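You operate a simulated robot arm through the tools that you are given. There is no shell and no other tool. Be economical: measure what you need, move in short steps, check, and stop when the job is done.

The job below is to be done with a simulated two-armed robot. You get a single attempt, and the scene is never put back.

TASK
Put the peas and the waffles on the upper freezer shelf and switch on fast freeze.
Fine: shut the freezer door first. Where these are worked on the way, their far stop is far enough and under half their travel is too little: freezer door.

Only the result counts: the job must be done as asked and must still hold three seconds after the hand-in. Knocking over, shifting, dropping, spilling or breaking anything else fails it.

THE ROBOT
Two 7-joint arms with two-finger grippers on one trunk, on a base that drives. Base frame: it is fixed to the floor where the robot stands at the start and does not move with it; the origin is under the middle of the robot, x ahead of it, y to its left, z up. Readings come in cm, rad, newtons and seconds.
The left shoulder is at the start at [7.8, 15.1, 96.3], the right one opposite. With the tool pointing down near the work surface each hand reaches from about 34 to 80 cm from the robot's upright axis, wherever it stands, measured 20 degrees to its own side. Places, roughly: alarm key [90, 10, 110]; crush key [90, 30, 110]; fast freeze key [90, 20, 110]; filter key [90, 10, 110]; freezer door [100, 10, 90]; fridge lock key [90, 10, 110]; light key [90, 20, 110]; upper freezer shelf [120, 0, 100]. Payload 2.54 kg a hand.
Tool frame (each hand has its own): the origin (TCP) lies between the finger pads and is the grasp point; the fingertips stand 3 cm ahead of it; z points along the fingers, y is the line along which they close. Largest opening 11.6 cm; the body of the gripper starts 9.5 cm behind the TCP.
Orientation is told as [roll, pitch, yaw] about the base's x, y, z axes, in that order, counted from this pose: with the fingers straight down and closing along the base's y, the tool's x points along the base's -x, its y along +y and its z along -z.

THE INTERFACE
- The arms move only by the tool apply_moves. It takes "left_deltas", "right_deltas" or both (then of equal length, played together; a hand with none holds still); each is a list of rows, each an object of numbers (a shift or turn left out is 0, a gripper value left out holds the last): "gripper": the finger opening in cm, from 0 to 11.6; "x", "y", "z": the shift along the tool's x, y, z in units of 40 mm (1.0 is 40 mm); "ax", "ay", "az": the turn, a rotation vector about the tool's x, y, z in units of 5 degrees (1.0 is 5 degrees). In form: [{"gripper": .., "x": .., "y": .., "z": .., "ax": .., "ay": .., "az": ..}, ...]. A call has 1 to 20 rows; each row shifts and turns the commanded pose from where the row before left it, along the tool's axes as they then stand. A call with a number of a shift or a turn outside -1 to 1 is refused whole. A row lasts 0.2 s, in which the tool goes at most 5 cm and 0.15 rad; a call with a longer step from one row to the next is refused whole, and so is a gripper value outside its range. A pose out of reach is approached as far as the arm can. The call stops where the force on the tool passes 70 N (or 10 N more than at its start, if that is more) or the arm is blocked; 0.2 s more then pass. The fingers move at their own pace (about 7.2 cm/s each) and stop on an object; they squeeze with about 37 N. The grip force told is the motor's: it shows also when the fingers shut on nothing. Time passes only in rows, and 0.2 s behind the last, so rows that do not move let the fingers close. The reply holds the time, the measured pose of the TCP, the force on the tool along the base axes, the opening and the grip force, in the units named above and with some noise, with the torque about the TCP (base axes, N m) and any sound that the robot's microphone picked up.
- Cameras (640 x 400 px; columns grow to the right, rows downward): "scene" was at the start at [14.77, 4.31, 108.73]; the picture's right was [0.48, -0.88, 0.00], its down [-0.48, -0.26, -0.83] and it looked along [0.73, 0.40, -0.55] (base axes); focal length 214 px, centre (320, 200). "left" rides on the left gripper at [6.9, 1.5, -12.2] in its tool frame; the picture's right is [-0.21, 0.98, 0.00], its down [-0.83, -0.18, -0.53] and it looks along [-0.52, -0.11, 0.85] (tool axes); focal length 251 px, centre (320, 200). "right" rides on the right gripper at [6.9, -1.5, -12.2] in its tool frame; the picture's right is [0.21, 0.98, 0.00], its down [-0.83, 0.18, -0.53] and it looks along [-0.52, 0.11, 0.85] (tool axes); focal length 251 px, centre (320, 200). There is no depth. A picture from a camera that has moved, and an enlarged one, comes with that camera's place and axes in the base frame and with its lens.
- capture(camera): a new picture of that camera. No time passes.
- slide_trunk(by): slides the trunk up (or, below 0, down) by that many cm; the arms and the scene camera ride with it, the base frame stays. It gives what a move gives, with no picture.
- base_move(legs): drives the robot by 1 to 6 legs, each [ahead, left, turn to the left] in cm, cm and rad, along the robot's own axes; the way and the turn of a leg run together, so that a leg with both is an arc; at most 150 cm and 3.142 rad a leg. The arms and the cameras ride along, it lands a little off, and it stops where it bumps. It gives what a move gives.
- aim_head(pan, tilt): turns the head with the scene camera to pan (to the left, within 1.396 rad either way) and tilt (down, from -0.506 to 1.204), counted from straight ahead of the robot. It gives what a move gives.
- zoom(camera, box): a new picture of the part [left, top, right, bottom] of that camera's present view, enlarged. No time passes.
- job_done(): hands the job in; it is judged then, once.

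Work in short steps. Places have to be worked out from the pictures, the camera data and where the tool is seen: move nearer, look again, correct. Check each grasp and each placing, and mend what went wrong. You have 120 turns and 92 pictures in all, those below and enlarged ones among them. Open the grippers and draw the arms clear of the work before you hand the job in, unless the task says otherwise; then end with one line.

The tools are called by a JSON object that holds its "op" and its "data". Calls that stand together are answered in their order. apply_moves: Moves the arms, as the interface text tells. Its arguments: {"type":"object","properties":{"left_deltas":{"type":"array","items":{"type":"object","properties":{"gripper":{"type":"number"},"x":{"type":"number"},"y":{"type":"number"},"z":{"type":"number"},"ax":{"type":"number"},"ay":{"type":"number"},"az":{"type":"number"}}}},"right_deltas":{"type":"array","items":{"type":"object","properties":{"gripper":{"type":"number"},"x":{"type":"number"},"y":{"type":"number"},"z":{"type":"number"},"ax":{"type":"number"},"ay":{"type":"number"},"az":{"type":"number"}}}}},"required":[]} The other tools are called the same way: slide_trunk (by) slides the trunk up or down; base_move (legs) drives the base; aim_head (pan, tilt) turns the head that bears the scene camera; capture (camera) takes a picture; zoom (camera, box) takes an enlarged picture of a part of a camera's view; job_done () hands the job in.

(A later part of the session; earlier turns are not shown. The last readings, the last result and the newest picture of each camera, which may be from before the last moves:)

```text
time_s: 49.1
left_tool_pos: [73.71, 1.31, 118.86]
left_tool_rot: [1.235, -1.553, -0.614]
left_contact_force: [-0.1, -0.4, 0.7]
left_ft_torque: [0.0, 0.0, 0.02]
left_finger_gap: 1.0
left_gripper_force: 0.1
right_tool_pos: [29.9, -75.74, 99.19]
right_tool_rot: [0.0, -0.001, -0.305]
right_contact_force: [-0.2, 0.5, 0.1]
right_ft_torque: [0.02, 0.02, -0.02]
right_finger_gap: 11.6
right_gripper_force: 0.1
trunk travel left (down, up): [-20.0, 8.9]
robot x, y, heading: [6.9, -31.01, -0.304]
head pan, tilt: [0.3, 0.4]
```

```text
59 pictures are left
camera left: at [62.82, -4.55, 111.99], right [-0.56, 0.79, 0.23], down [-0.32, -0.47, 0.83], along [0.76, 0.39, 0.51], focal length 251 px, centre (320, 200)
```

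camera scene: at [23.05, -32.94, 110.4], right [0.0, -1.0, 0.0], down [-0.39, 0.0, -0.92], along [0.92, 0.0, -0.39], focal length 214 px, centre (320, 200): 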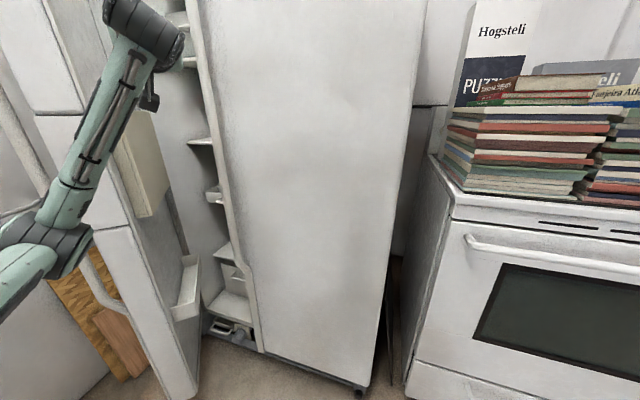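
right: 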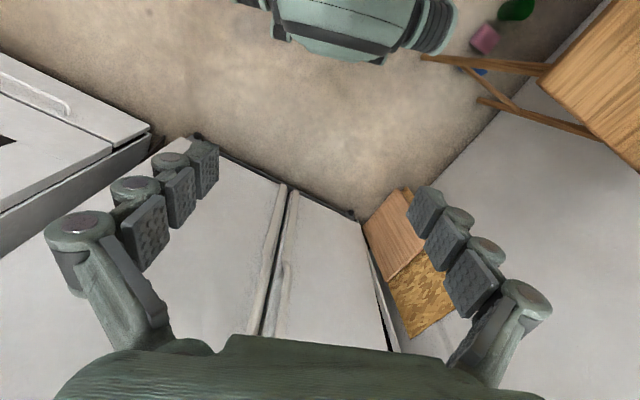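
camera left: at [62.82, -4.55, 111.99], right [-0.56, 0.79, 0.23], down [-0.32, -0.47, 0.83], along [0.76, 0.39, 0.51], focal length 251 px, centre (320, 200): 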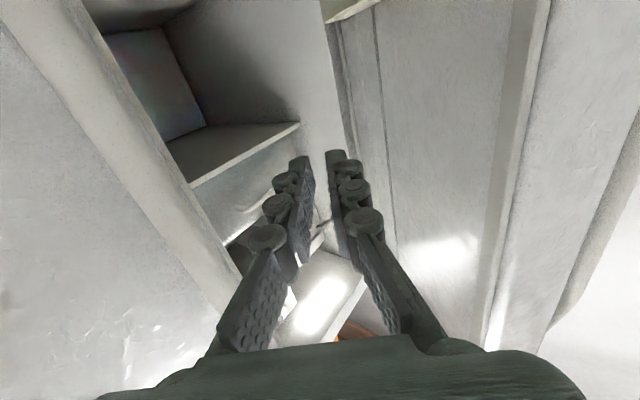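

Now the fingertips lie behind the door's inner panel. I push towards base +y slowly.

{"op": "apply_moves", "data": {"left_deltas": [{"y": 0.4, "z": 0.3}, {"y": 0.4, "z": 0.3}, {"y": 0.3, "z": 0.23}, {"y": 0.3, "z": 0.23}, {"y": 0.3, "z": 0.23}, {"y": 0.3, "z": 0.23}, {"y": 0.3, "z": 0.23}, {"y": 0.3, "z": 0.23}, {"y": 0.3, "z": 0.23}, {"y": 0.3, "z": 0.23}, {"y": 0.3, "z": 0.23}, {"y": 0.3, "z": 0.23}]}}

{"op": "capture", "data": {"camera": "scene"}}

```text
time_s: 51.8
left_tool_pos: [74.4, 20.53, 118.89]
left_tool_rot: [1.228, -1.551, -0.609]
left_contact_force: [0.6, -1.2, 0.4]
left_ft_torque: [-0.03, 0.02, -0.04]
left_finger_gap: 1.07
left_gripper_force: 0.2
right_tool_pos: [29.9, -75.68, 99.33]
right_tool_rot: [-0.001, 0.001, -0.302]
right_contact_force: [0.0, -0.1, 0.1]
right_ft_torque: [-0.01, -0.01, 0.01]
right_finger_gap: 11.6
right_gripper_force: 0.0
trunk travel left (down, up): [-20.0, 8.9]
robot x, y, heading: [7.19, -30.72, -0.308]
head pan, tilt: [0.3, 0.4]
```

```text
58 pictures are left
camera scene: at [23.04, -32.9, 110.4], right [0.0, -1.0, 0.0], down [-0.39, 0.0, -0.92], along [0.92, 0.0, -0.39], focal length 214 px, centre (320, 200)
```

scene: 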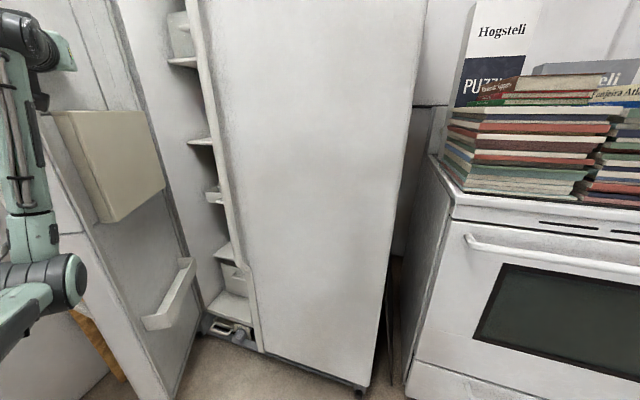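

Door is swinging open easily. I keep pushing.

{"op": "apply_moves", "data": {"left_deltas": [{"y": 0.3, "z": 0.25}, {"y": 0.3, "z": 0.25}, {"y": 0.3, "z": 0.25}, {"y": 0.3, "z": 0.25}, {"y": 0.3, "z": 0.25}, {"y": 0.3, "z": 0.25}, {"y": 0.3, "z": 0.25}, {"y": 0.3, "z": 0.25}, {"y": 0.3, "z": 0.25}, {"y": 0.3, "z": 0.25}, {"y": 0.3, "z": 0.25}, {"y": 0.3, "z": 0.25}]}}

{"op": "aim_head", "data": {"pan": 0.6, "tilt": 0.4}}

{"op": "capture", "data": {"camera": "scene"}}

```text
time_s: 54.4
left_tool_pos: [75.68, 39.28, 119.14]
left_tool_rot: [1.211, -1.554, -0.593]
left_contact_force: [0.2, -1.4, -0.7]
left_ft_torque: [-0.01, -0.01, -0.04]
left_finger_gap: 1.09
left_gripper_force: 0.1
right_tool_pos: [29.91, -75.82, 99.32]
right_tool_rot: [-0.001, -0.001, -0.301]
right_contact_force: [-0.1, 0.7, -0.5]
right_ft_torque: [-0.03, -0.01, 0.02]
right_finger_gap: 11.59
right_gripper_force: 0.0
trunk travel left (down, up): [-20.0, 8.9]
robot x, y, heading: [6.82, -30.96, -0.301]
head pan, tilt: [0.3, 0.4]
```

```text
time_s: 55.1
left_tool_pos: [75.71, 39.14, 119.18]
left_tool_rot: [1.227, -1.552, -0.608]
left_contact_force: [-0.5, -1.7, 0.1]
left_ft_torque: [-0.02, 0.02, -0.02]
left_finger_gap: 1.02
left_gripper_force: 0.1
right_tool_pos: [29.84, -75.85, 99.36]
right_tool_rot: [0.0, -0.001, -0.304]
right_contact_force: [0.2, 0.3, 0.1]
right_ft_torque: [-0.04, -0.02, 0.03]
right_finger_gap: 11.6
right_gripper_force: 0.1
trunk travel left (down, up): [-20.0, 8.9]
robot x, y, heading: [7.0, -30.58, -0.302]
head pan, tilt: [0.6, 0.4]
```

```text
57 pictures are left
camera scene: at [22.64, -30.2, 110.4], right [0.29, -0.96, 0.0], down [-0.37, -0.11, -0.92], along [0.88, 0.27, -0.39], focal length 214 px, centre (320, 200)
```

scene: 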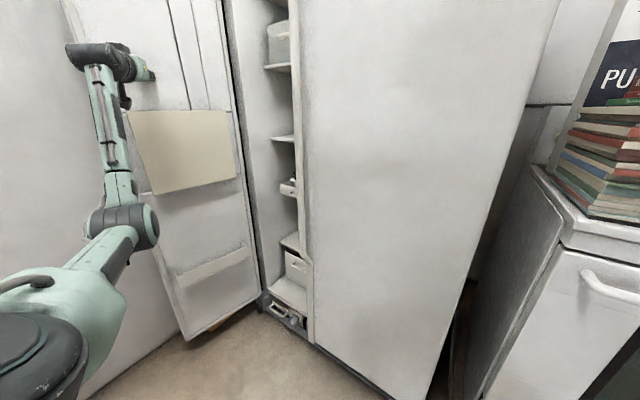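

The door is open to about 110°, near the leaning boards, so that's enough. I retract the hand to the right and turn it straight again.

{"op": "apply_moves", "data": {"left_deltas": [{"z": -0.8, "y": -0.3}, {"z": -0.8, "y": -0.3}, {"z": -0.8, "y": -0.3}, {"z": -0.55, "y": -0.7}, {"z": -0.55, "y": -0.7}, {"z": -0.55, "y": -0.7}, {"z": -0.55, "y": -0.7}, {"z": -0.55, "y": -0.7}, {"z": -0.55, "y": -0.7}, {"z": -0.55, "y": -0.7}, {"z": -0.55, "y": -0.7}, {"z": -0.55, "y": -0.7}, {"z": -0.55, "y": -0.7}]}}

{"op": "apply_moves", "data": {"left_deltas": [{"ax": 1}, {"ax": 1}, {"ax": 1}, {"ax": 1}, {"ax": 1}, {"ax": 1}, {"ax": 1}, {"ax": 1}, {"ax": 1}, {"ax": 1}, {"ax": 1}]}}

{"op": "capture", "data": {"camera": "scene"}}

```text
time_s: 58.0
left_tool_pos: [68.14, -4.9, 118.83]
left_tool_rot: [1.221, -1.551, -0.603]
left_contact_force: [0.2, -0.3, -0.6]
left_ft_torque: [0.02, -0.01, 0.0]
left_finger_gap: 1.01
left_gripper_force: 0.1
right_tool_pos: [30.01, -75.79, 99.38]
right_tool_rot: [0.001, 0.0, -0.304]
right_contact_force: [0.5, 0.3, -0.1]
right_ft_torque: [0.02, -0.05, -0.02]
right_finger_gap: 11.61
right_gripper_force: 0.1
trunk travel left (down, up): [-20.0, 8.9]
robot x, y, heading: [6.72, -30.75, -0.309]
head pan, tilt: [0.6, 0.4]
```

```text
time_s: 60.4
left_tool_pos: [68.44, -5.0, 118.89]
left_tool_rot: [0.231, -1.554, -0.573]
left_contact_force: [-0.2, 0.3, 0.4]
left_ft_torque: [-0.04, 0.04, 0.02]
left_finger_gap: 1.0
left_gripper_force: 0.0
right_tool_pos: [29.98, -75.78, 99.35]
right_tool_rot: [0.0, 0.001, -0.305]
right_contact_force: [-0.7, 0.7, -0.3]
right_ft_torque: [-0.01, -0.01, -0.03]
right_finger_gap: 11.61
right_gripper_force: 0.0
trunk travel left (down, up): [-20.0, 8.9]
robot x, y, heading: [7.29, -31.12, -0.299]
head pan, tilt: [0.6, 0.4]
```

```text
56 pictures are left
camera scene: at [22.64, -30.17, 110.4], right [0.29, -0.96, 0.0], down [-0.37, -0.11, -0.92], along [0.88, 0.27, -0.39], focal length 214 px, centre (320, 200)
```

scene: 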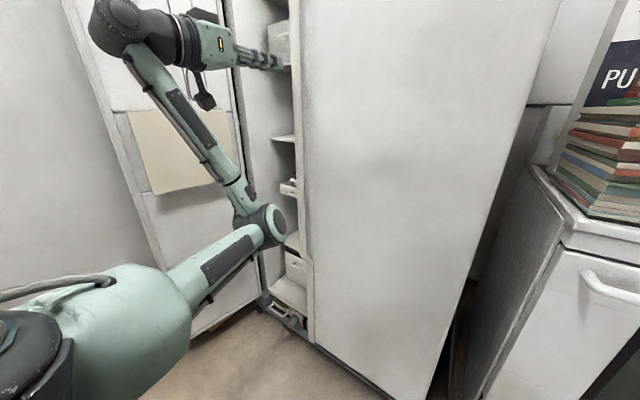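

Retracted cleanly. The elbow hangs low when the arm is folded, so at the table I'll stand well back. I turn in place to face the table squarely.

{"op": "base_move", "data": {"legs": [[0, 0, 1.571]]}}

{"op": "aim_head", "data": {"pan": 0.35, "tilt": 0.5}}

{"op": "capture", "data": {"camera": "scene"}}

```text
time_s: 64.8
left_tool_pos: [-21.16, 29.19, 118.85]
left_tool_rot: [0.246, -1.551, 1.022]
left_contact_force: [0.5, 0.4, 0.5]
left_ft_torque: [0.01, 0.03, 0.0]
left_finger_gap: 1.03
left_gripper_force: 0.1
right_tool_pos: [50.99, -6.49, 99.32]
right_tool_rot: [0.0, 0.0, 1.306]
right_contact_force: [-0.4, -0.3, 0.8]
right_ft_torque: [0.02, 0.03, 0.01]
right_finger_gap: 11.6
right_gripper_force: 0.1
trunk travel left (down, up): [-20.0, 8.9]
robot x, y, heading: [7.34, -31.01, 1.308]
head pan, tilt: [0.6, 0.4]
```

```text
time_s: 65.5
left_tool_pos: [-21.02, 29.31, 118.83]
left_tool_rot: [0.241, -1.552, 1.026]
left_contact_force: [0.0, 0.1, 0.5]
left_ft_torque: [0.02, 0.01, -0.01]
left_finger_gap: 1.0
left_gripper_force: 0.1
right_tool_pos: [51.13, -6.41, 99.37]
right_tool_rot: [-0.001, 0.001, 1.307]
right_contact_force: [0.8, 0.2, -0.1]
right_ft_torque: [0.01, 0.0, -0.01]
right_finger_gap: 11.61
right_gripper_force: 0.1
trunk travel left (down, up): [-20.0, 8.9]
robot x, y, heading: [6.96, -30.8, 1.306]
head pan, tilt: [0.351, 0.499]
```

```text
55 pictures are left
camera scene: at [8.3, -15.24, 109.49], right [1.0, 0.09, 0.0], down [0.04, -0.48, -0.88], along [-0.07, 0.87, -0.48], focal length 214 px, centre (320, 200)
```

scene: 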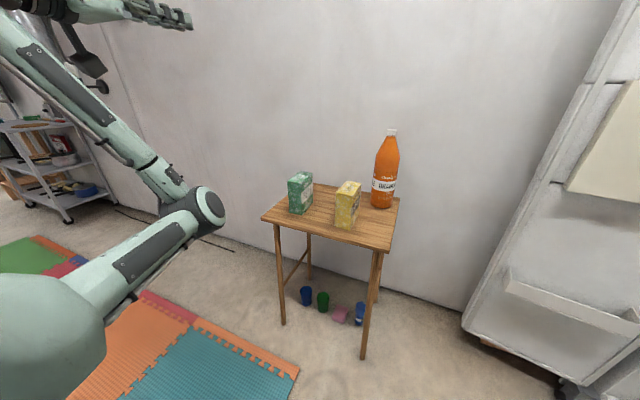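

{"op": "zoom", "data": {"camera": "scene", "box": [250, 120, 410, 260]}}

```text
2.86 times, centred on (330, 190) of scene
camera zoom: at [8.3, -15.24, 109.49], right [1.0, 0.09, 0.0], down [0.04, -0.48, -0.88], along [-0.07, 0.87, -0.48], focal length 613 px, centre (291, 229)
```

zoom: 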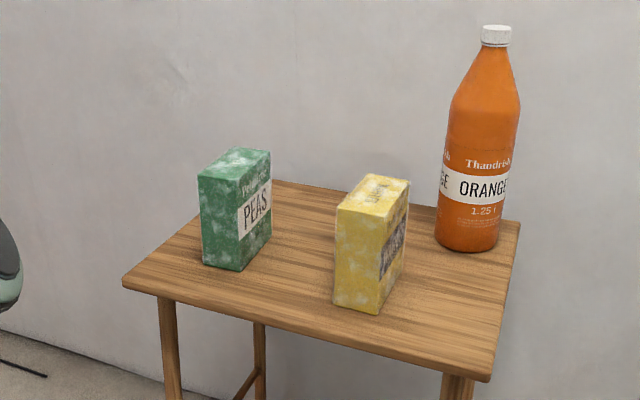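

Waffles: near face centre (11.2, 43.2), axis about 72°. I strafe 14 cm right so the left arm works on its own side, then bring the left hand ahead and down to a pre-grasp.

{"op": "base_move", "data": {"legs": [[0, -14, 0]]}}

{"op": "apply_moves", "data": {"left_deltas": [{"z": 0.75, "y": -0.8, "gripper": 9}, {"z": 0.75, "y": -0.8}, {"z": 0.75, "y": -0.8}, {"z": 0.5, "y": -0.7}, {"x": 1}, {"x": 1}, {"x": 1}, {"x": 1}, {"x": 1}, {"x": 1}, {"x": 1}]}}

{"op": "capture", "data": {"camera": "scene"}}

```text
time_s: 67.0
left_tool_pos: [-14.45, 27.23, 118.48]
left_tool_rot: [-0.468, -1.553, 1.735]
left_contact_force: [0.0, -0.9, 0.2]
left_ft_torque: [-0.06, 0.0, -0.01]
left_finger_gap: 1.01
left_gripper_force: 0.1
right_tool_pos: [58.23, -8.42, 99.57]
right_tool_rot: [0.004, 0.003, 1.302]
right_contact_force: [-1.0, 0.6, -0.5]
right_ft_torque: [-0.03, -0.01, 0.0]
right_finger_gap: 11.59
right_gripper_force: 0.0
trunk travel left (down, up): [-20.0, 8.9]
robot x, y, heading: [14.81, -33.43, 1.305]
head pan, tilt: [0.351, 0.499]
stopped in leg 1: the robot was blocked; the commanded pose is now the measured one
```

```text
time_s: 69.4
left_tool_pos: [0.8, 33.66, 90.22]
left_tool_rot: [-0.545, -1.551, 1.816]
left_contact_force: [-0.7, 0.4, 0.5]
left_ft_torque: [0.01, 0.02, 0.03]
left_finger_gap: 9.0
left_gripper_force: 0.0
right_tool_pos: [58.27, -8.43, 99.52]
right_tool_rot: [0.002, 0.004, 1.301]
right_contact_force: [-0.1, 0.4, -0.4]
right_ft_torque: [-0.03, -0.03, 0.02]
right_finger_gap: 11.6
right_gripper_force: 0.1
trunk travel left (down, up): [-20.0, 8.9]
robot x, y, heading: [15.27, -33.06, 1.305]
head pan, tilt: [0.351, 0.499]
```

```text
53 pictures are left
camera scene: at [15.23, -17.14, 109.44], right [1.0, 0.09, 0.01], down [0.05, -0.48, -0.88], along [-0.07, 0.87, -0.48], focal length 214 px, centre (320, 200)
```

scene: 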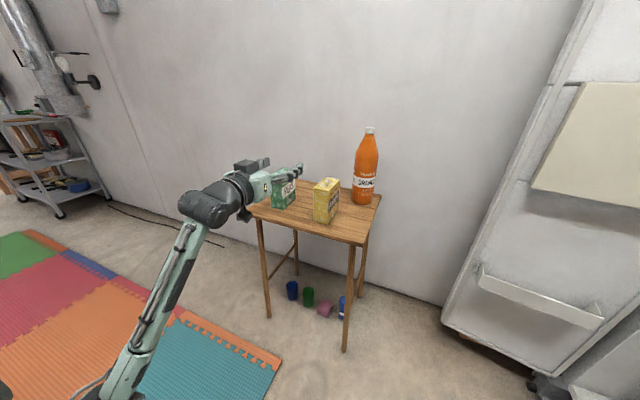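

The strafe was blocked after 8 cm. I back off 2 cm and look right to see what touched.

{"op": "base_move", "data": {"legs": [[0, 2, 0]]}}

{"op": "aim_head", "data": {"pan": -1.1, "tilt": 0.7}}

{"op": "capture", "data": {"camera": "scene"}}

```text
time_s: 70.3
left_tool_pos: [-0.18, 33.95, 90.62]
left_tool_rot: [0.124, -1.552, 1.145]
left_contact_force: [-0.4, 0.6, -0.1]
left_ft_torque: [0.01, 0.0, -0.01]
left_finger_gap: 9.0
left_gripper_force: 0.2
right_tool_pos: [57.31, -8.15, 99.07]
right_tool_rot: [0.016, 0.005, 1.299]
right_contact_force: [0.3, -0.6, 0.6]
right_ft_torque: [0.0, -0.01, 0.02]
right_finger_gap: 11.63
right_gripper_force: 0.0
trunk travel left (down, up): [-20.0, 8.9]
robot x, y, heading: [13.07, -32.59, 1.305]
head pan, tilt: [0.351, 0.499]
```

```text
time_s: 71.9
left_tool_pos: [-0.18, 33.92, 90.71]
left_tool_rot: [0.144, -1.552, 1.127]
left_contact_force: [0.4, 0.3, 0.3]
left_ft_torque: [0.03, -0.03, -0.01]
left_finger_gap: 9.0
left_gripper_force: 0.1
right_tool_pos: [57.21, -8.25, 99.04]
right_tool_rot: [0.018, 0.003, 1.301]
right_contact_force: [0.6, 0.7, 0.6]
right_ft_torque: [-0.01, 0.01, 0.02]
right_finger_gap: 11.6
right_gripper_force: 0.0
trunk travel left (down, up): [-20.0, 8.9]
robot x, y, heading: [13.11, -32.57, 1.307]
head pan, tilt: [-1.1, 0.7]
```

```text
52 pictures are left
camera scene: at [23.46, -24.26, 107.72], right [0.2, -0.98, 0.0], down [-0.63, -0.13, -0.77], along [0.75, 0.16, -0.64], focal length 214 px, centre (320, 200)
```

scene: 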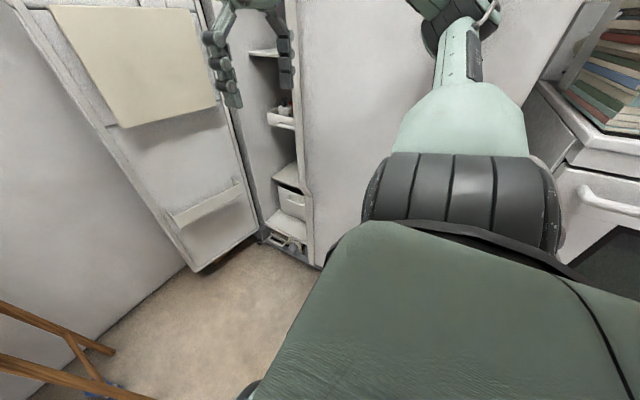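

It was the right elbow against the closed fridge door; it is off now. I bring the left hand in line with the waffles and down to z 74.

{"op": "aim_head", "data": {"pan": 0.2, "tilt": 0.6}}

{"op": "apply_moves", "data": {"left_deltas": [{"y": -1}, {"y": -1, "x": 0.2}, {"x": 1}, {"x": 1}, {"x": 1}, {"x": 1}, {"z": 0.5}, {"z": 0.5}]}}

{"op": "capture", "data": {"camera": "scene"}}

{"op": "capture", "data": {"camera": "left"}}

```text
time_s: 73.4
left_tool_pos: [-0.2, 34.0, 90.73]
left_tool_rot: [0.143, -1.553, 1.125]
left_contact_force: [-0.6, -0.3, 0.7]
left_ft_torque: [-0.01, 0.0, 0.01]
left_finger_gap: 8.98
left_gripper_force: 0.0
right_tool_pos: [57.22, -8.11, 99.01]
right_tool_rot: [0.016, 0.004, 1.301]
right_contact_force: [-0.2, -0.1, 0.2]
right_ft_torque: [0.02, 0.04, -0.01]
right_finger_gap: 11.6
right_gripper_force: 0.0
trunk travel left (down, up): [-20.0, 8.9]
robot x, y, heading: [13.34, -32.83, 1.309]
head pan, tilt: [0.201, 0.6]
```

```text
time_s: 75.2
left_tool_pos: [8.55, 35.23, 73.66]
left_tool_rot: [0.183, -1.551, 1.087]
left_contact_force: [0.5, 0.3, 0.1]
left_ft_torque: [-0.01, -0.02, 0.0]
left_finger_gap: 9.0
left_gripper_force: 0.2
right_tool_pos: [57.33, -8.25, 98.99]
right_tool_rot: [0.018, 0.003, 1.3]
right_contact_force: [-0.3, 0.4, 0.2]
right_ft_torque: [-0.01, 0.02, 0.0]
right_finger_gap: 11.58
right_gripper_force: 0.1
trunk travel left (down, up): [-20.0, 8.9]
robot x, y, heading: [12.78, -32.7, 1.307]
head pan, tilt: [0.201, 0.6]
```

```text
51 pictures are left
camera scene: at [15.72, -17.17, 108.58], right [1.0, -0.07, 0.0], down [-0.04, -0.56, -0.83], along [0.05, 0.82, -0.56], focal length 214 px, centre (320, 200)
```

scene: 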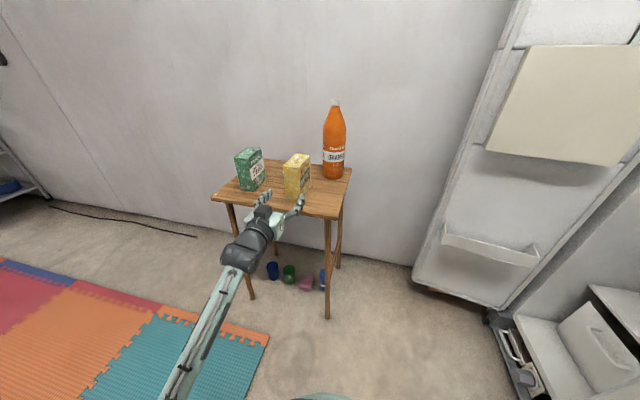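

```text
50 pictures are left
camera left: at [3.32, 23.83, 66.96], right [-0.93, 0.29, 0.22], down [0.02, -0.55, 0.83], along [0.37, 0.78, 0.51], focal length 251 px, centre (320, 200)
```

left: 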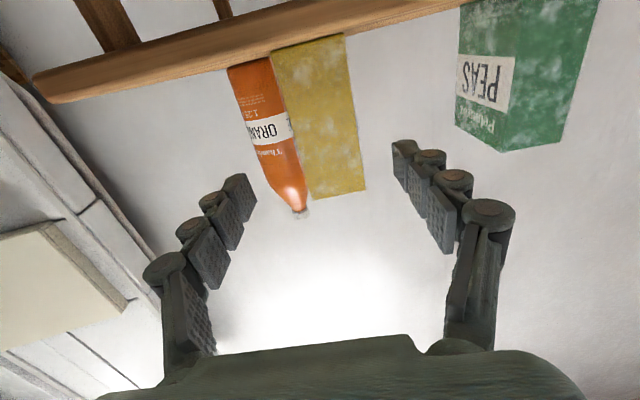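

Aligned with the box; I raise 2 cm so that the camera mount clears the table, advance 11.8 cm and close.

{"op": "apply_moves", "data": {"left_deltas": [{"x": -0.6, "y": 0.07}, {"z": 0.75}, {"z": 0.75}, {"z": 0.75}, {"z": 0.7}, {"gripper": 2}, {}, {}, {}, {}, {}]}}

{"op": "capture", "data": {"camera": "left"}}

```text
time_s: 77.6
left_tool_pos: [11.72, 46.51, 76.13]
left_tool_rot: [0.156, -1.553, 1.114]
left_contact_force: [-0.7, 2.0, 1.8]
left_ft_torque: [0.39, -0.08, 0.2]
left_finger_gap: 5.42
left_gripper_force: 37.0
right_tool_pos: [57.4, -8.34, 98.98]
right_tool_rot: [0.017, 0.004, 1.301]
right_contact_force: [0.6, 0.7, 0.1]
right_ft_torque: [0.0, 0.0, 0.04]
right_finger_gap: 11.59
right_gripper_force: 0.1
trunk travel left (down, up): [-20.0, 8.9]
robot x, y, heading: [12.99, -32.93, 1.302]
head pan, tilt: [0.201, 0.6]
```

```text
49 pictures are left
camera left: at [6.56, 35.13, 69.31], right [-0.93, 0.29, 0.22], down [0.02, -0.55, 0.83], along [0.37, 0.78, 0.51], focal length 251 px, centre (320, 200)
```

left: 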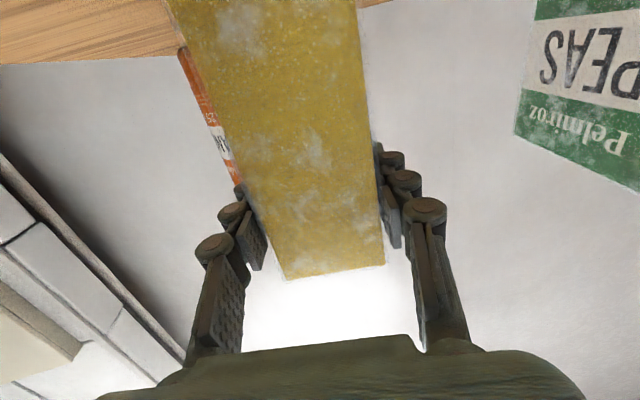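

Waffles gripped (5.4 cm). I lift straight up and then draw back.

{"op": "apply_moves", "data": {"left_deltas": [{"x": -0.5}, {"x": -0.8}, {"x": -0.8}, {"x": -0.8}, {"x": -0.8}, {"x": -0.8}, {"x": -0.8}, {"x": -0.8}, {"x": -0.8}, {"x": -0.8}, {"x": -0.8}, {"x": -0.8}]}}

{"op": "apply_moves", "data": {"left_deltas": [{"z": -0.8}, {"z": -0.8}, {"z": -0.8}, {"z": -0.8}]}}

{"op": "capture", "data": {"camera": "scene"}}

```text
time_s: 80.2
left_tool_pos: [12.05, 46.9, 113.22]
left_tool_rot: [0.132, -1.552, 1.135]
left_contact_force: [0.7, -0.3, -2.7]
left_ft_torque: [-0.02, 0.03, -0.02]
left_finger_gap: 5.45
left_gripper_force: 37.5
right_tool_pos: [57.32, -8.29, 99.07]
right_tool_rot: [0.017, 0.003, 1.3]
right_contact_force: [0.7, 0.0, -0.2]
right_ft_torque: [0.02, -0.02, -0.04]
right_finger_gap: 11.61
right_gripper_force: 0.0
trunk travel left (down, up): [-20.0, 8.9]
robot x, y, heading: [13.47, -32.69, 1.307]
head pan, tilt: [0.201, 0.6]
```

```text
time_s: 81.2
left_tool_pos: [8.46, 34.85, 113.4]
left_tool_rot: [0.113, -1.552, 1.154]
left_contact_force: [-0.4, -1.7, -2.6]
left_ft_torque: [-0.07, 0.03, 0.02]
left_finger_gap: 5.44
left_gripper_force: 37.2
right_tool_pos: [57.27, -8.22, 99.08]
right_tool_rot: [0.018, 0.003, 1.3]
right_contact_force: [0.8, -0.4, 0.6]
right_ft_torque: [0.0, 0.03, -0.02]
right_finger_gap: 11.59
right_gripper_force: 0.0
trunk travel left (down, up): [-20.0, 8.9]
robot x, y, heading: [13.52, -32.68, 1.307]
head pan, tilt: [0.201, 0.6]
```

```text
48 pictures are left
camera scene: at [15.72, -17.17, 108.58], right [1.0, -0.07, 0.0], down [-0.04, -0.56, -0.83], along [0.05, 0.82, -0.56], focal length 214 px, centre (320, 200)
```

scene: 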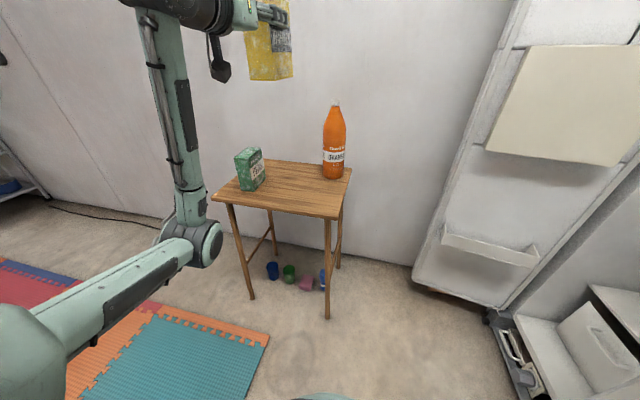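

Holding (~0.27 kg). I draw the box in, strafe left away from fridge and stove, and turn to face the fridge.

{"op": "apply_moves", "data": {"left_deltas": [{"z": -0.8, "y": 0.4}, {"z": -0.8, "y": 0.4}, {"z": -0.6, "y": 0.4}]}}

{"op": "base_move", "data": {"legs": [[0, 20, 0], [0, 0, -1.612]]}}

{"op": "aim_head", "data": {"pan": 0.4, "tilt": 0.2}}

{"op": "capture", "data": {"camera": "scene"}}

```text
time_s: 82.0
left_tool_pos: [0.87, 27.79, 113.48]
left_tool_rot: [0.168, -1.551, 1.099]
left_contact_force: [-1.1, 0.2, -2.8]
left_ft_torque: [-0.05, 0.04, 0.03]
left_finger_gap: 5.43
left_gripper_force: 37.5
right_tool_pos: [57.26, -8.15, 98.99]
right_tool_rot: [0.012, 0.004, 1.301]
right_contact_force: [-0.7, 0.2, 0.6]
right_ft_torque: [0.03, 0.0, 0.01]
right_finger_gap: 11.59
right_gripper_force: 0.0
trunk travel left (down, up): [-20.0, 8.9]
robot x, y, heading: [13.4, -32.7, 1.307]
head pan, tilt: [0.201, 0.6]
```

```text
time_s: 88.5
left_tool_pos: [54.81, -17.57, 113.46]
left_tool_rot: [0.135, -1.552, -0.481]
left_contact_force: [0.8, 0.1, -2.0]
left_ft_torque: [0.02, 0.04, 0.05]
left_finger_gap: 5.45
left_gripper_force: 36.8
right_tool_pos: [16.53, -72.37, 99.12]
right_tool_rot: [0.016, 0.002, -0.312]
right_contact_force: [-0.4, -0.3, 0.3]
right_ft_torque: [0.03, 0.0, 0.02]
right_finger_gap: 11.58
right_gripper_force: 0.1
trunk travel left (down, up): [-20.0, 8.9]
robot x, y, heading: [-6.05, -27.39, -0.307]
head pan, tilt: [0.201, 0.6]
```

```text
time_s: 89.4
left_tool_pos: [54.75, -17.65, 113.55]
left_tool_rot: [0.137, -1.552, -0.483]
left_contact_force: [0.7, -0.6, -2.6]
left_ft_torque: [0.02, 0.05, 0.0]
left_finger_gap: 5.42
left_gripper_force: 37.3
right_tool_pos: [16.45, -72.44, 99.12]
right_tool_rot: [0.017, 0.003, -0.311]
right_contact_force: [0.8, 0.0, 0.0]
right_ft_torque: [0.01, 0.03, 0.01]
right_finger_gap: 11.59
right_gripper_force: 0.1
trunk travel left (down, up): [-20.0, 8.9]
robot x, y, heading: [-6.36, -27.23, -0.303]
head pan, tilt: [0.4, 0.201]
```

```text
47 pictures are left
camera scene: at [9.88, -28.53, 112.24], right [0.09, -1.0, 0.0], down [-0.2, -0.02, -0.98], along [0.98, 0.09, -0.2], focal length 214 px, centre (320, 200)
```

scene: 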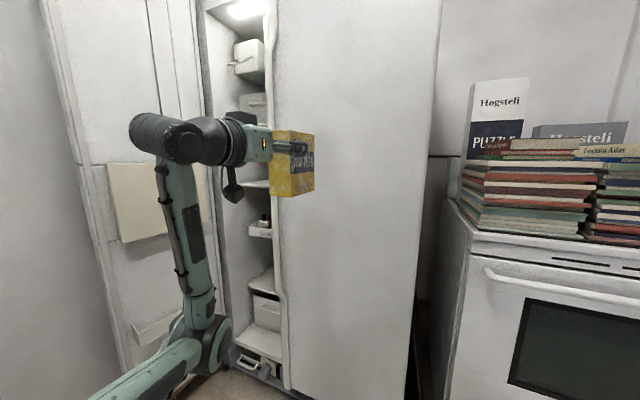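

I strafe 25 cm left (staying clear of the table leg) to view the open freezer straight on.

{"op": "base_move", "data": {"legs": [[0, 25, 0]]}}

{"op": "apply_moves", "data": {"left_deltas": [{"y": 0.8}, {"y": 0.8}, {"y": 0.8}, {"y": 0.8}, {"y": 0.8}]}}

{"op": "aim_head", "data": {"pan": 0.45, "tilt": 0.1}}

{"op": "capture", "data": {"camera": "scene"}}

{"op": "capture", "data": {"camera": "left"}}

```text
time_s: 92.4
left_tool_pos: [62.3, 6.4, 113.41]
left_tool_rot: [0.127, -1.55, -0.47]
left_contact_force: [-0.1, 0.9, -1.7]
left_ft_torque: [0.03, 0.06, 0.0]
left_finger_gap: 5.41
left_gripper_force: 37.1
right_tool_pos: [24.16, -48.5, 99.06]
right_tool_rot: [0.016, 0.004, -0.308]
right_contact_force: [-0.1, 0.9, 0.6]
right_ft_torque: [0.0, -0.02, -0.01]
right_finger_gap: 11.63
right_gripper_force: 0.1
trunk travel left (down, up): [-20.0, 8.9]
robot x, y, heading: [1.23, -3.78, -0.302]
head pan, tilt: [0.4, 0.201]
```

```text
time_s: 93.6
left_tool_pos: [67.59, 21.45, 113.3]
left_tool_rot: [0.139, -1.55, -0.484]
left_contact_force: [0.4, -0.3, -1.9]
left_ft_torque: [0.01, 0.04, 0.0]
left_finger_gap: 5.43
left_gripper_force: 36.8
right_tool_pos: [24.08, -48.53, 99.03]
right_tool_rot: [0.019, 0.003, -0.309]
right_contact_force: [1.0, 0.1, -0.3]
right_ft_torque: [-0.01, -0.01, 0.0]
right_finger_gap: 11.58
right_gripper_force: 0.1
trunk travel left (down, up): [-20.0, 8.9]
robot x, y, heading: [1.5, -3.57, -0.304]
head pan, tilt: [0.4, 0.201]
```

```text
time_s: 94.3
left_tool_pos: [67.53, 21.43, 113.35]
left_tool_rot: [0.135, -1.552, -0.477]
left_contact_force: [0.7, 0.0, -2.1]
left_ft_torque: [0.0, 0.06, 0.02]
left_finger_gap: 5.43
left_gripper_force: 36.3
right_tool_pos: [24.2, -48.62, 99.02]
right_tool_rot: [0.02, 0.004, -0.307]
right_contact_force: [0.0, 0.1, 0.3]
right_ft_torque: [0.03, -0.03, 0.0]
right_finger_gap: 11.63
right_gripper_force: 0.0
trunk travel left (down, up): [-20.0, 8.9]
robot x, y, heading: [1.11, -4.0, -0.305]
head pan, tilt: [0.45, 0.099]
```

```text
46 pictures are left
camera scene: at [17.21, -4.27, 113.19], right [0.15, -0.99, 0.0], down [-0.1, -0.01, -0.99], along [0.98, 0.15, -0.1], focal length 214 px, centre (320, 200)
```

scene: 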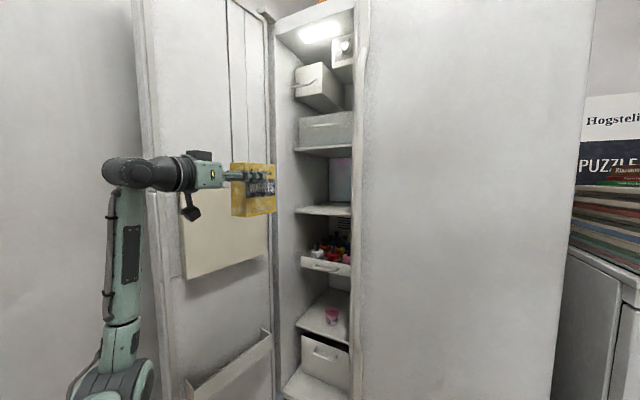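

```text
45 pictures are left
camera left: at [56.42, 26.84, 106.62], right [0.33, 0.92, 0.22], down [-0.55, 0.0, 0.84], along [0.77, -0.39, 0.5], focal length 251 px, centre (320, 200)
```

left: 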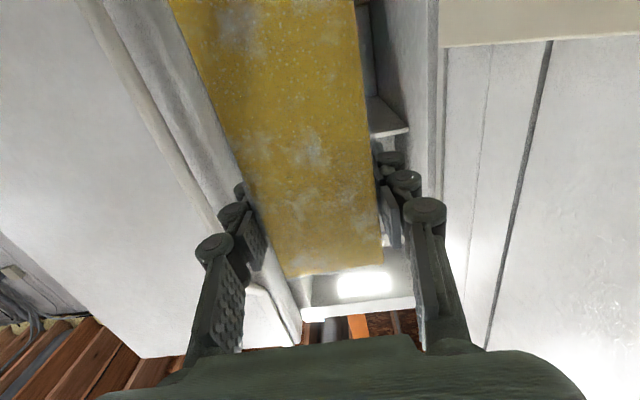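

{"op": "zoom", "data": {"camera": "scene", "box": [260, 100, 380, 240]}}

```text
2.86 times, centred on (320, 170) of scene
camera zoom: at [17.21, -4.27, 113.19], right [0.15, -0.99, 0.0], down [-0.1, -0.01, -0.99], along [0.98, 0.15, -0.1], focal length 613 px, centre (320, 286)
```

zoom: 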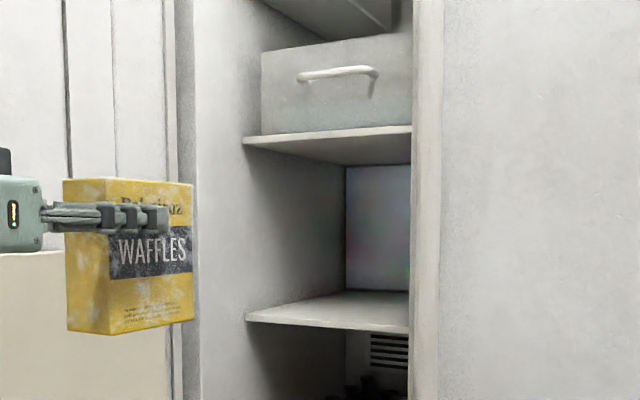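

The shelf is at z≈99, front edge f≈97 along the fridge's normal, next shelf ≈125. I drive 33 cm straight ahead, so the box enters the freezer.

{"op": "base_move", "data": {"legs": [[33, 0, 0]]}}

{"op": "capture", "data": {"camera": "scene"}}

{"op": "capture", "data": {"camera": "left"}}

```text
time_s: 96.5
left_tool_pos: [99.0, 11.56, 113.3]
left_tool_rot: [0.13, -1.551, -0.473]
left_contact_force: [-0.3, -0.1, -3.0]
left_ft_torque: [0.02, 0.02, 0.01]
left_finger_gap: 5.42
left_gripper_force: 36.9
right_tool_pos: [55.7, -58.43, 98.98]
right_tool_rot: [0.017, 0.004, -0.309]
right_contact_force: [-0.2, 0.1, 0.3]
right_ft_torque: [0.02, 0.02, -0.02]
right_finger_gap: 11.59
right_gripper_force: 0.0
trunk travel left (down, up): [-20.0, 8.9]
robot x, y, heading: [32.66, -13.41, -0.306]
head pan, tilt: [0.45, 0.099]
```

```text
43 pictures are left
camera scene: at [48.77, -14.14, 113.18], right [0.15, -0.99, 0.0], down [-0.1, -0.01, -0.99], along [0.98, 0.15, -0.1], focal length 214 px, centre (320, 200)
```

scene: 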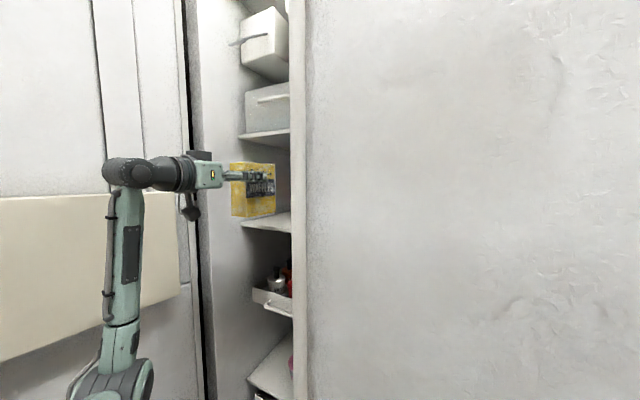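

```text
42 pictures are left
camera left: at [87.97, 17.01, 106.61], right [0.33, 0.92, 0.22], down [-0.55, 0.0, 0.84], along [0.77, -0.39, 0.5], focal length 251 px, centre (320, 200)
```

left: 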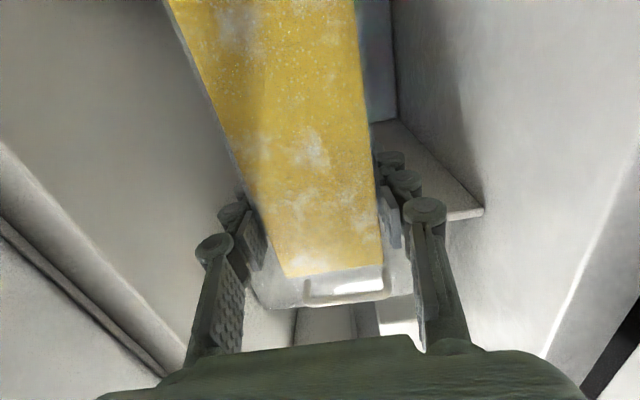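

Walls are at about l 29 and 55. I slide the box in 15 cm and left 6 cm, for the left half of the shelf.

{"op": "apply_moves", "data": {"left_deltas": [{"z": 0.5, "y": 0.2}, {"z": 0.5, "y": 0.2}, {"z": 0.5, "y": 0.25}, {"z": 0.6, "y": 0.25}, {"z": 0.6, "y": 0.25}, {"z": 0.6, "y": 0.25}, {"z": 0.6, "y": 0.2}]}}

{"op": "capture", "data": {"camera": "left"}}

{"op": "zoom", "data": {"camera": "scene", "box": [180, 110, 320, 250]}}

```text
time_s: 98.1
left_tool_pos: [115.77, 12.31, 112.99]
left_tool_rot: [0.161, -1.551, -0.501]
left_contact_force: [1.2, -0.3, -2.8]
left_ft_torque: [0.04, 0.05, 0.02]
left_finger_gap: 5.41
left_gripper_force: 36.8
right_tool_pos: [55.74, -58.5, 99.01]
right_tool_rot: [0.016, 0.003, -0.306]
right_contact_force: [-0.6, -0.4, 0.1]
right_ft_torque: [0.0, 0.02, -0.02]
right_finger_gap: 11.59
right_gripper_force: 0.1
trunk travel left (down, up): [-20.0, 8.9]
robot x, y, heading: [32.99, -13.8, -0.308]
head pan, tilt: [0.45, 0.099]
```

```text
41 pictures are left
camera left: at [104.73, 17.83, 106.26], right [0.33, 0.92, 0.22], down [-0.55, 0.0, 0.84], along [0.77, -0.39, 0.51], focal length 251 px, centre (320, 200)
```

left: 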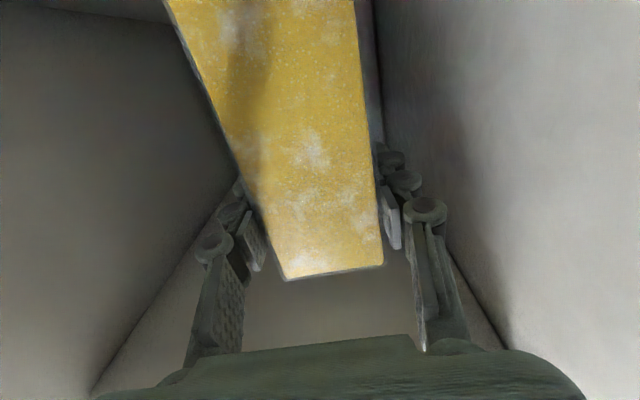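

```text
2.86 times, centred on (250, 180) of scene
camera zoom: at [48.77, -14.14, 113.18], right [0.15, -0.99, 0.0], down [-0.1, -0.01, -0.99], along [0.98, 0.15, -0.1], focal length 613 px, centre (520, 257)
```

zoom: 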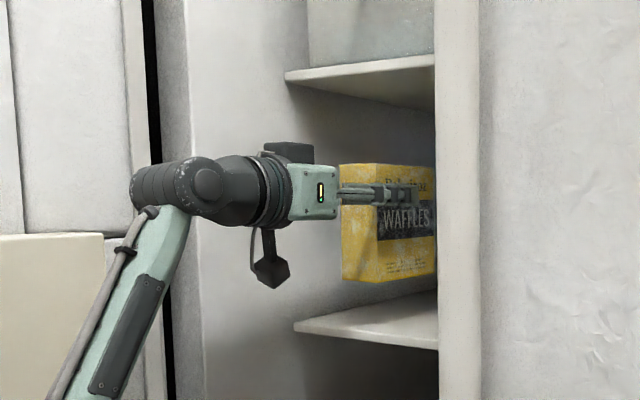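

Well placed over the shelf; I lower slowly until the box touches.

{"op": "apply_moves", "data": {"left_deltas": [{"x": 0.4}, {"x": 0.3}, {"x": 0.2}, {"x": 0.1}, {"x": 0.1}]}}

{"op": "zoom", "data": {"camera": "scene", "box": [180, 110, 320, 250]}}

```text
time_s: 99.3
left_tool_pos: [115.85, 12.44, 108.58]
left_tool_rot: [0.124, -1.552, -0.466]
left_contact_force: [0.3, -0.1, -2.3]
left_ft_torque: [0.0, 0.06, -0.04]
left_finger_gap: 5.4
left_gripper_force: 36.9
right_tool_pos: [55.67, -58.47, 99.08]
right_tool_rot: [0.018, 0.002, -0.309]
right_contact_force: [-0.4, -0.2, 0.1]
right_ft_torque: [0.0, -0.01, 0.0]
right_finger_gap: 11.62
right_gripper_force: 0.0
trunk travel left (down, up): [-20.0, 8.9]
robot x, y, heading: [33.08, -13.46, -0.299]
head pan, tilt: [0.45, 0.099]
```

```text
2.86 times, centred on (250, 180) of scene
camera zoom: at [48.76, -14.14, 113.19], right [0.15, -0.99, 0.0], down [-0.1, -0.01, -0.99], along [0.98, 0.15, -0.1], focal length 613 px, centre (520, 257)
```

zoom: 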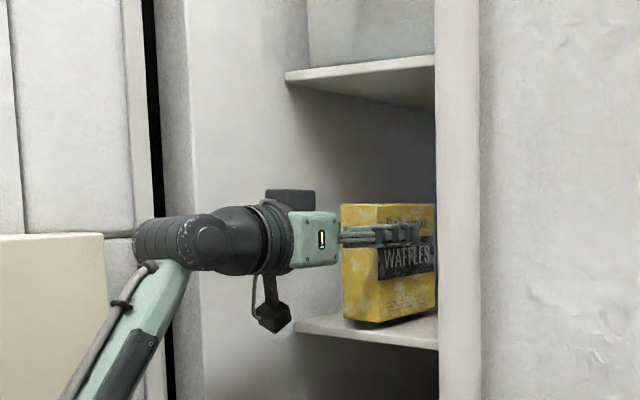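

Nearly down; a few millimetres more until contact shows.

{"op": "apply_moves", "data": {"left_deltas": [{"x": 0.07}, {"x": 0.07}, {"x": 0.07}]}}

```text
time_s: 100.1
left_tool_pos: [115.96, 12.48, 107.81]
left_tool_rot: [0.145, -1.553, -0.483]
left_contact_force: [-0.1, -0.1, -2.8]
left_ft_torque: [0.01, 0.06, 0.02]
left_finger_gap: 5.43
left_gripper_force: 37.0
right_tool_pos: [55.68, -58.54, 99.1]
right_tool_rot: [0.018, 0.002, -0.309]
right_contact_force: [-0.9, -0.1, -1.0]
right_ft_torque: [0.01, 0.01, 0.01]
right_finger_gap: 11.6
right_gripper_force: 0.1
trunk travel left (down, up): [-20.0, 8.9]
robot x, y, heading: [32.77, -13.47, -0.307]
head pan, tilt: [0.45, 0.099]
```

{"op": "apply_moves", "data": {"left_deltas": [{"x": 0.08}, {"x": 0.08}, {"x": 0.08}]}}

{"op": "zoom", "data": {"camera": "scene", "box": [220, 150, 300, 240]}}

```text
time_s: 100.9
left_tool_pos: [115.55, 12.5, 107.64]
left_tool_rot: [0.768, -1.565, -1.106]
left_contact_force: [10.5, 0.3, 24.1]
left_ft_torque: [-0.34, -0.01, 0.11]
left_finger_gap: 5.38
left_gripper_force: 37.3
right_tool_pos: [55.64, -58.41, 99.18]
right_tool_rot: [0.019, 0.002, -0.31]
right_contact_force: [-0.4, 0.5, 0.1]
right_ft_torque: [0.01, 0.0, 0.02]
right_finger_gap: 11.61
right_gripper_force: 0.0
trunk travel left (down, up): [-20.0, 8.9]
robot x, y, heading: [33.2, -13.43, -0.307]
head pan, tilt: [0.45, 0.099]
```

```text
4.44 times, centred on (260, 195) of scene
camera zoom: at [48.59, -14.22, 113.27], right [0.15, -0.99, 0.0], down [-0.1, -0.01, -1.0], along [0.98, 0.15, -0.1], focal length 953 px, centre (587, 222)
```

zoom: 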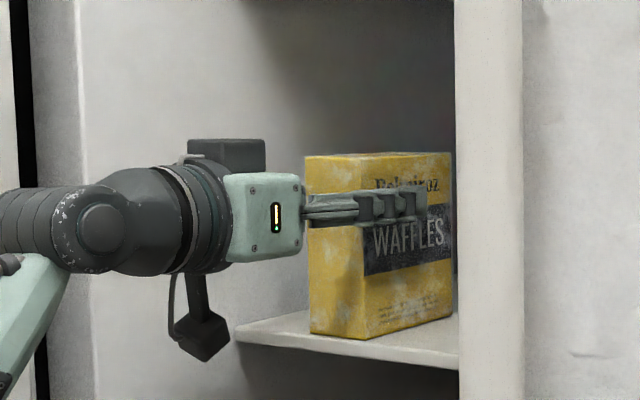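

Contact (24 N). I ease off, open, retreat, and check the box.

{"op": "apply_moves", "data": {"left_deltas": [{"x": -0.08}, {"gripper": 8}, {}, {}, {"z": -0.5}, {"z": -0.7}, {"z": -0.8}, {"z": -0.8}, {"z": -0.5, "y": -0.8}, {"y": -0.8}, {"x": -0.8}]}}

{"op": "zoom", "data": {"camera": "scene", "box": [180, 110, 320, 250]}}

```text
time_s: 103.3
left_tool_pos: [101.27, 10.72, 110.59]
left_tool_rot: [0.138, -1.551, -0.478]
left_contact_force: [0.2, 0.2, 0.4]
left_ft_torque: [0.03, -0.04, -0.03]
left_finger_gap: 8.0
left_gripper_force: 0.0
right_tool_pos: [55.68, -58.45, 98.98]
right_tool_rot: [0.017, 0.003, -0.311]
right_contact_force: [0.0, -0.3, 0.3]
right_ft_torque: [-0.01, 0.01, 0.0]
right_finger_gap: 11.6
right_gripper_force: 0.0
trunk travel left (down, up): [-20.0, 8.9]
robot x, y, heading: [33.28, -13.77, -0.299]
head pan, tilt: [0.45, 0.099]
```

```text
2.86 times, centred on (250, 180) of scene
camera zoom: at [48.71, -14.15, 113.19], right [0.15, -0.99, 0.0], down [-0.1, -0.01, -1.0], along [0.98, 0.15, -0.1], focal length 613 px, centre (520, 257)
```

zoom: 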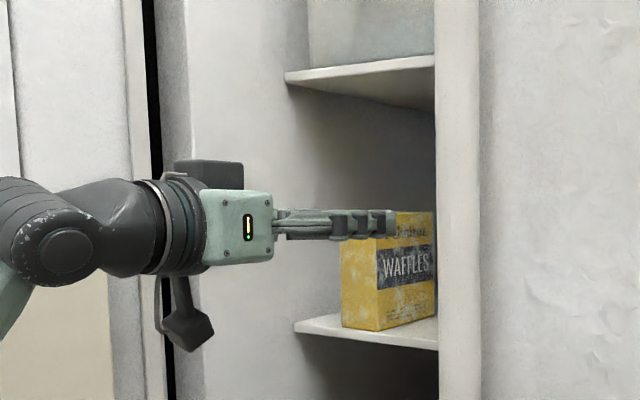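

Waffles stand upright on the shelf. I drive back the way I came and turn to the table for the peas.

{"op": "base_move", "data": {"legs": [[-33, 0, 0], [0, -25, 0], [0, 0, 1.571]]}}

{"op": "aim_head", "data": {"pan": 0.2, "tilt": 0.5}}

{"op": "capture", "data": {"camera": "scene"}}

```text
time_s: 111.9
left_tool_pos: [-29.38, 41.78, 110.51]
left_tool_rot: [0.149, -1.551, 1.069]
left_contact_force: [-0.1, -0.4, 0.1]
left_ft_torque: [0.01, 0.02, 0.0]
left_finger_gap: 8.03
left_gripper_force: 0.1
right_tool_pos: [39.02, -4.91, 99.01]
right_tool_rot: [0.018, 0.002, 1.248]
right_contact_force: [-0.1, 0.6, 0.3]
right_ft_torque: [-0.01, -0.03, -0.01]
right_finger_gap: 11.6
right_gripper_force: 0.1
trunk travel left (down, up): [-20.0, 8.9]
robot x, y, heading: [-6.15, -27.32, 1.253]
head pan, tilt: [0.45, 0.099]
```

```text
time_s: 112.8
left_tool_pos: [-29.4, 41.76, 110.59]
left_tool_rot: [0.153, -1.552, 1.061]
left_contact_force: [-0.5, 0.1, -0.2]
left_ft_torque: [0.0, -0.02, 0.04]
left_finger_gap: 8.05
left_gripper_force: 0.0
right_tool_pos: [39.03, -4.85, 99.12]
right_tool_rot: [0.018, 0.002, 1.248]
right_contact_force: [0.4, 0.4, -0.3]
right_ft_torque: [0.0, 0.02, 0.0]
right_finger_gap: 11.59
right_gripper_force: 0.0
trunk travel left (down, up): [-20.0, 8.9]
robot x, y, heading: [-6.29, -26.78, 1.255]
head pan, tilt: [0.201, 0.499]
```

```text
36 pictures are left
camera scene: at [-2.85, -11.39, 109.49], right [0.99, -0.12, 0.0], down [-0.06, -0.47, -0.88], along [0.1, 0.87, -0.48], focal length 214 px, centre (320, 200)
```

scene: 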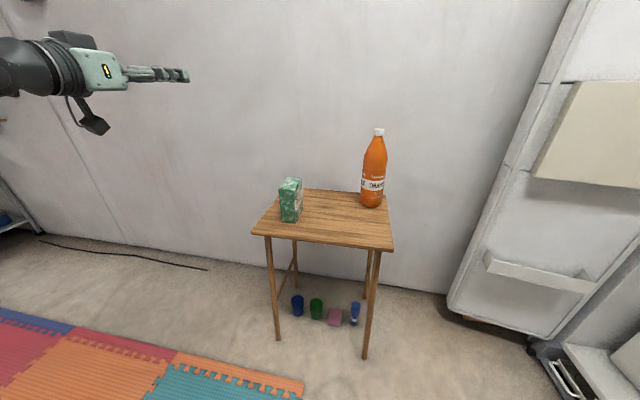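

{"op": "zoom", "data": {"camera": "scene", "box": [250, 160, 350, 240]}}

```text
5.00 times, centred on (300, 200) of scene
camera zoom: at [-2.85, -11.39, 109.49], right [0.99, -0.12, 0.0], down [-0.06, -0.47, -0.88], along [0.1, 0.87, -0.48], focal length 1072 px, centre (420, 200)
```

zoom: 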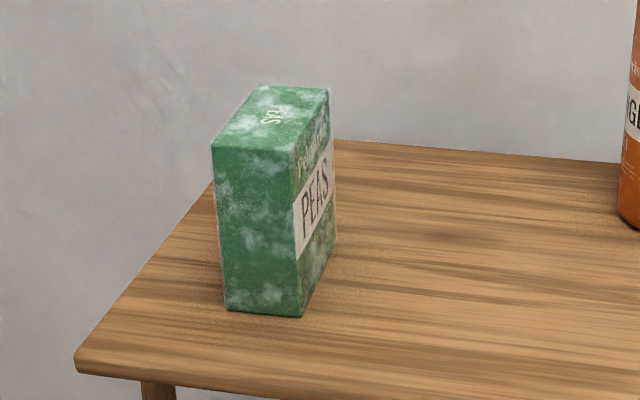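

Peas near face centre (−6.65, 50.85), axis 73°, top z 80. I align the left hand and lower it to a pre-grasp.

{"op": "apply_moves", "data": {"left_deltas": [{"ax": -0.7, "gripper": 9}, {"y": -0.955}, {"y": -0.955}, {"y": -0.955}, {"y": -0.955}, {"y": -0.955}, {"z": 0.6}, {"z": 0.6}, {"x": 0.95}, {"x": 0.95}, {"x": 0.95}, {"x": 0.95}, {"x": 0.95}, {"x": 0.95}, {"x": 0.95}, {"x": 0.95}, {"x": 0.95}]}}

{"op": "capture", "data": {"camera": "left"}}

```text
time_s: 116.4
left_tool_pos: [-9.82, 40.53, 76.14]
left_tool_rot: [0.218, -1.552, 1.062]
left_contact_force: [-0.5, 0.7, 0.4]
left_ft_torque: [0.01, -0.01, 0.01]
left_finger_gap: 9.01
left_gripper_force: 0.1
right_tool_pos: [39.05, -4.78, 99.0]
right_tool_rot: [0.018, 0.004, 1.247]
right_contact_force: [0.0, -0.3, -0.7]
right_ft_torque: [0.01, 0.02, -0.01]
right_finger_gap: 11.61
right_gripper_force: 0.1
trunk travel left (down, up): [-20.0, 8.9]
robot x, y, heading: [-6.19, -27.1, 1.256]
head pan, tilt: [0.201, 0.499]
```

```text
34 pictures are left
camera left: at [-14.97, 29.14, 69.44], right [-0.93, 0.29, 0.22], down [0.03, -0.55, 0.83], along [0.36, 0.78, 0.51], focal length 251 px, centre (320, 200)
```

left: 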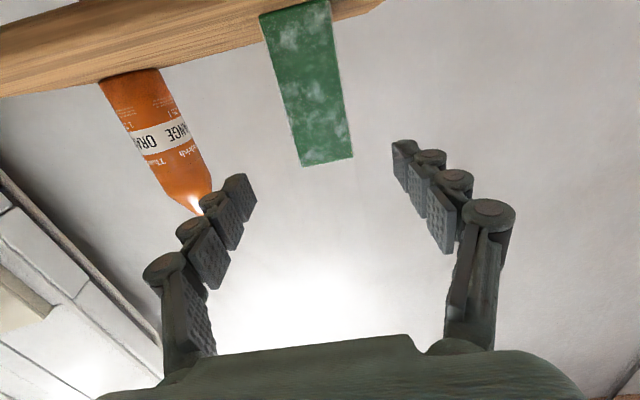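

Aligned. I advance 14 cm and grip.

{"op": "apply_moves", "data": {"left_deltas": [{"z": 0.75, "y": -0.05}, {"z": 0.75}, {"z": 0.75}, {"z": 0.7}, {"z": 0.6}, {"gripper": 2}, {}, {}, {}, {}, {}]}}

{"op": "apply_moves", "data": {"left_deltas": [{"x": -0.5}, {"x": -0.8}, {"x": -0.8}, {"x": -0.8}, {"x": -0.8}, {"x": -0.8}, {"x": -0.8}, {"x": -0.8}, {"x": -0.8}, {"x": -0.8}, {"x": -0.8}, {"x": -0.8}]}}

{"op": "capture", "data": {"camera": "left"}}

```text
time_s: 118.8
left_tool_pos: [-5.88, 53.99, 75.85]
left_tool_rot: [0.23, -1.551, 1.048]
left_contact_force: [-1.3, 3.4, 1.1]
left_ft_torque: [0.11, 0.05, 0.02]
left_finger_gap: 5.4
left_gripper_force: 37.5
right_tool_pos: [38.99, -4.77, 99.12]
right_tool_rot: [0.018, 0.001, 1.249]
right_contact_force: [0.8, 0.3, -0.6]
right_ft_torque: [0.02, 0.0, 0.0]
right_finger_gap: 11.59
right_gripper_force: 0.1
trunk travel left (down, up): [-20.0, 8.9]
robot x, y, heading: [-6.36, -26.77, 1.253]
head pan, tilt: [0.201, 0.499]
```

```text
time_s: 121.4
left_tool_pos: [-5.35, 54.46, 113.16]
left_tool_rot: [0.222, -1.551, 1.057]
left_contact_force: [-0.3, 1.0, -2.3]
left_ft_torque: [-0.07, -0.02, -0.02]
left_finger_gap: 5.43
left_gripper_force: 36.9
right_tool_pos: [39.02, -4.82, 99.1]
right_tool_rot: [0.016, 0.003, 1.249]
right_contact_force: [-0.2, 0.0, 1.2]
right_ft_torque: [0.03, 0.02, -0.01]
right_finger_gap: 11.59
right_gripper_force: 0.2
trunk travel left (down, up): [-20.0, 8.9]
robot x, y, heading: [-6.2, -27.15, 1.251]
head pan, tilt: [0.201, 0.499]
```

```text
33 pictures are left
camera left: at [-10.28, 43.02, 106.41], right [-0.93, 0.29, 0.22], down [0.03, -0.55, 0.84], along [0.36, 0.79, 0.5], focal length 251 px, centre (320, 200)
```

left: 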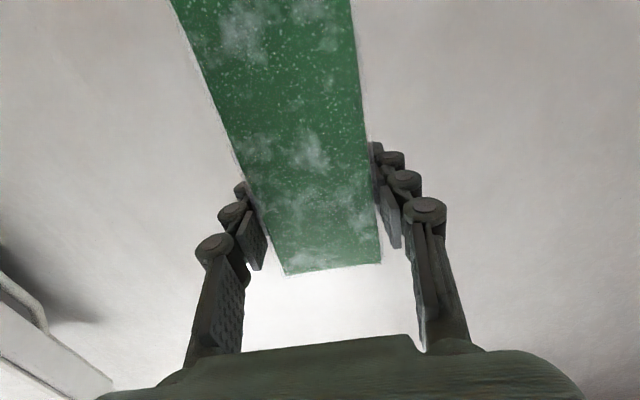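

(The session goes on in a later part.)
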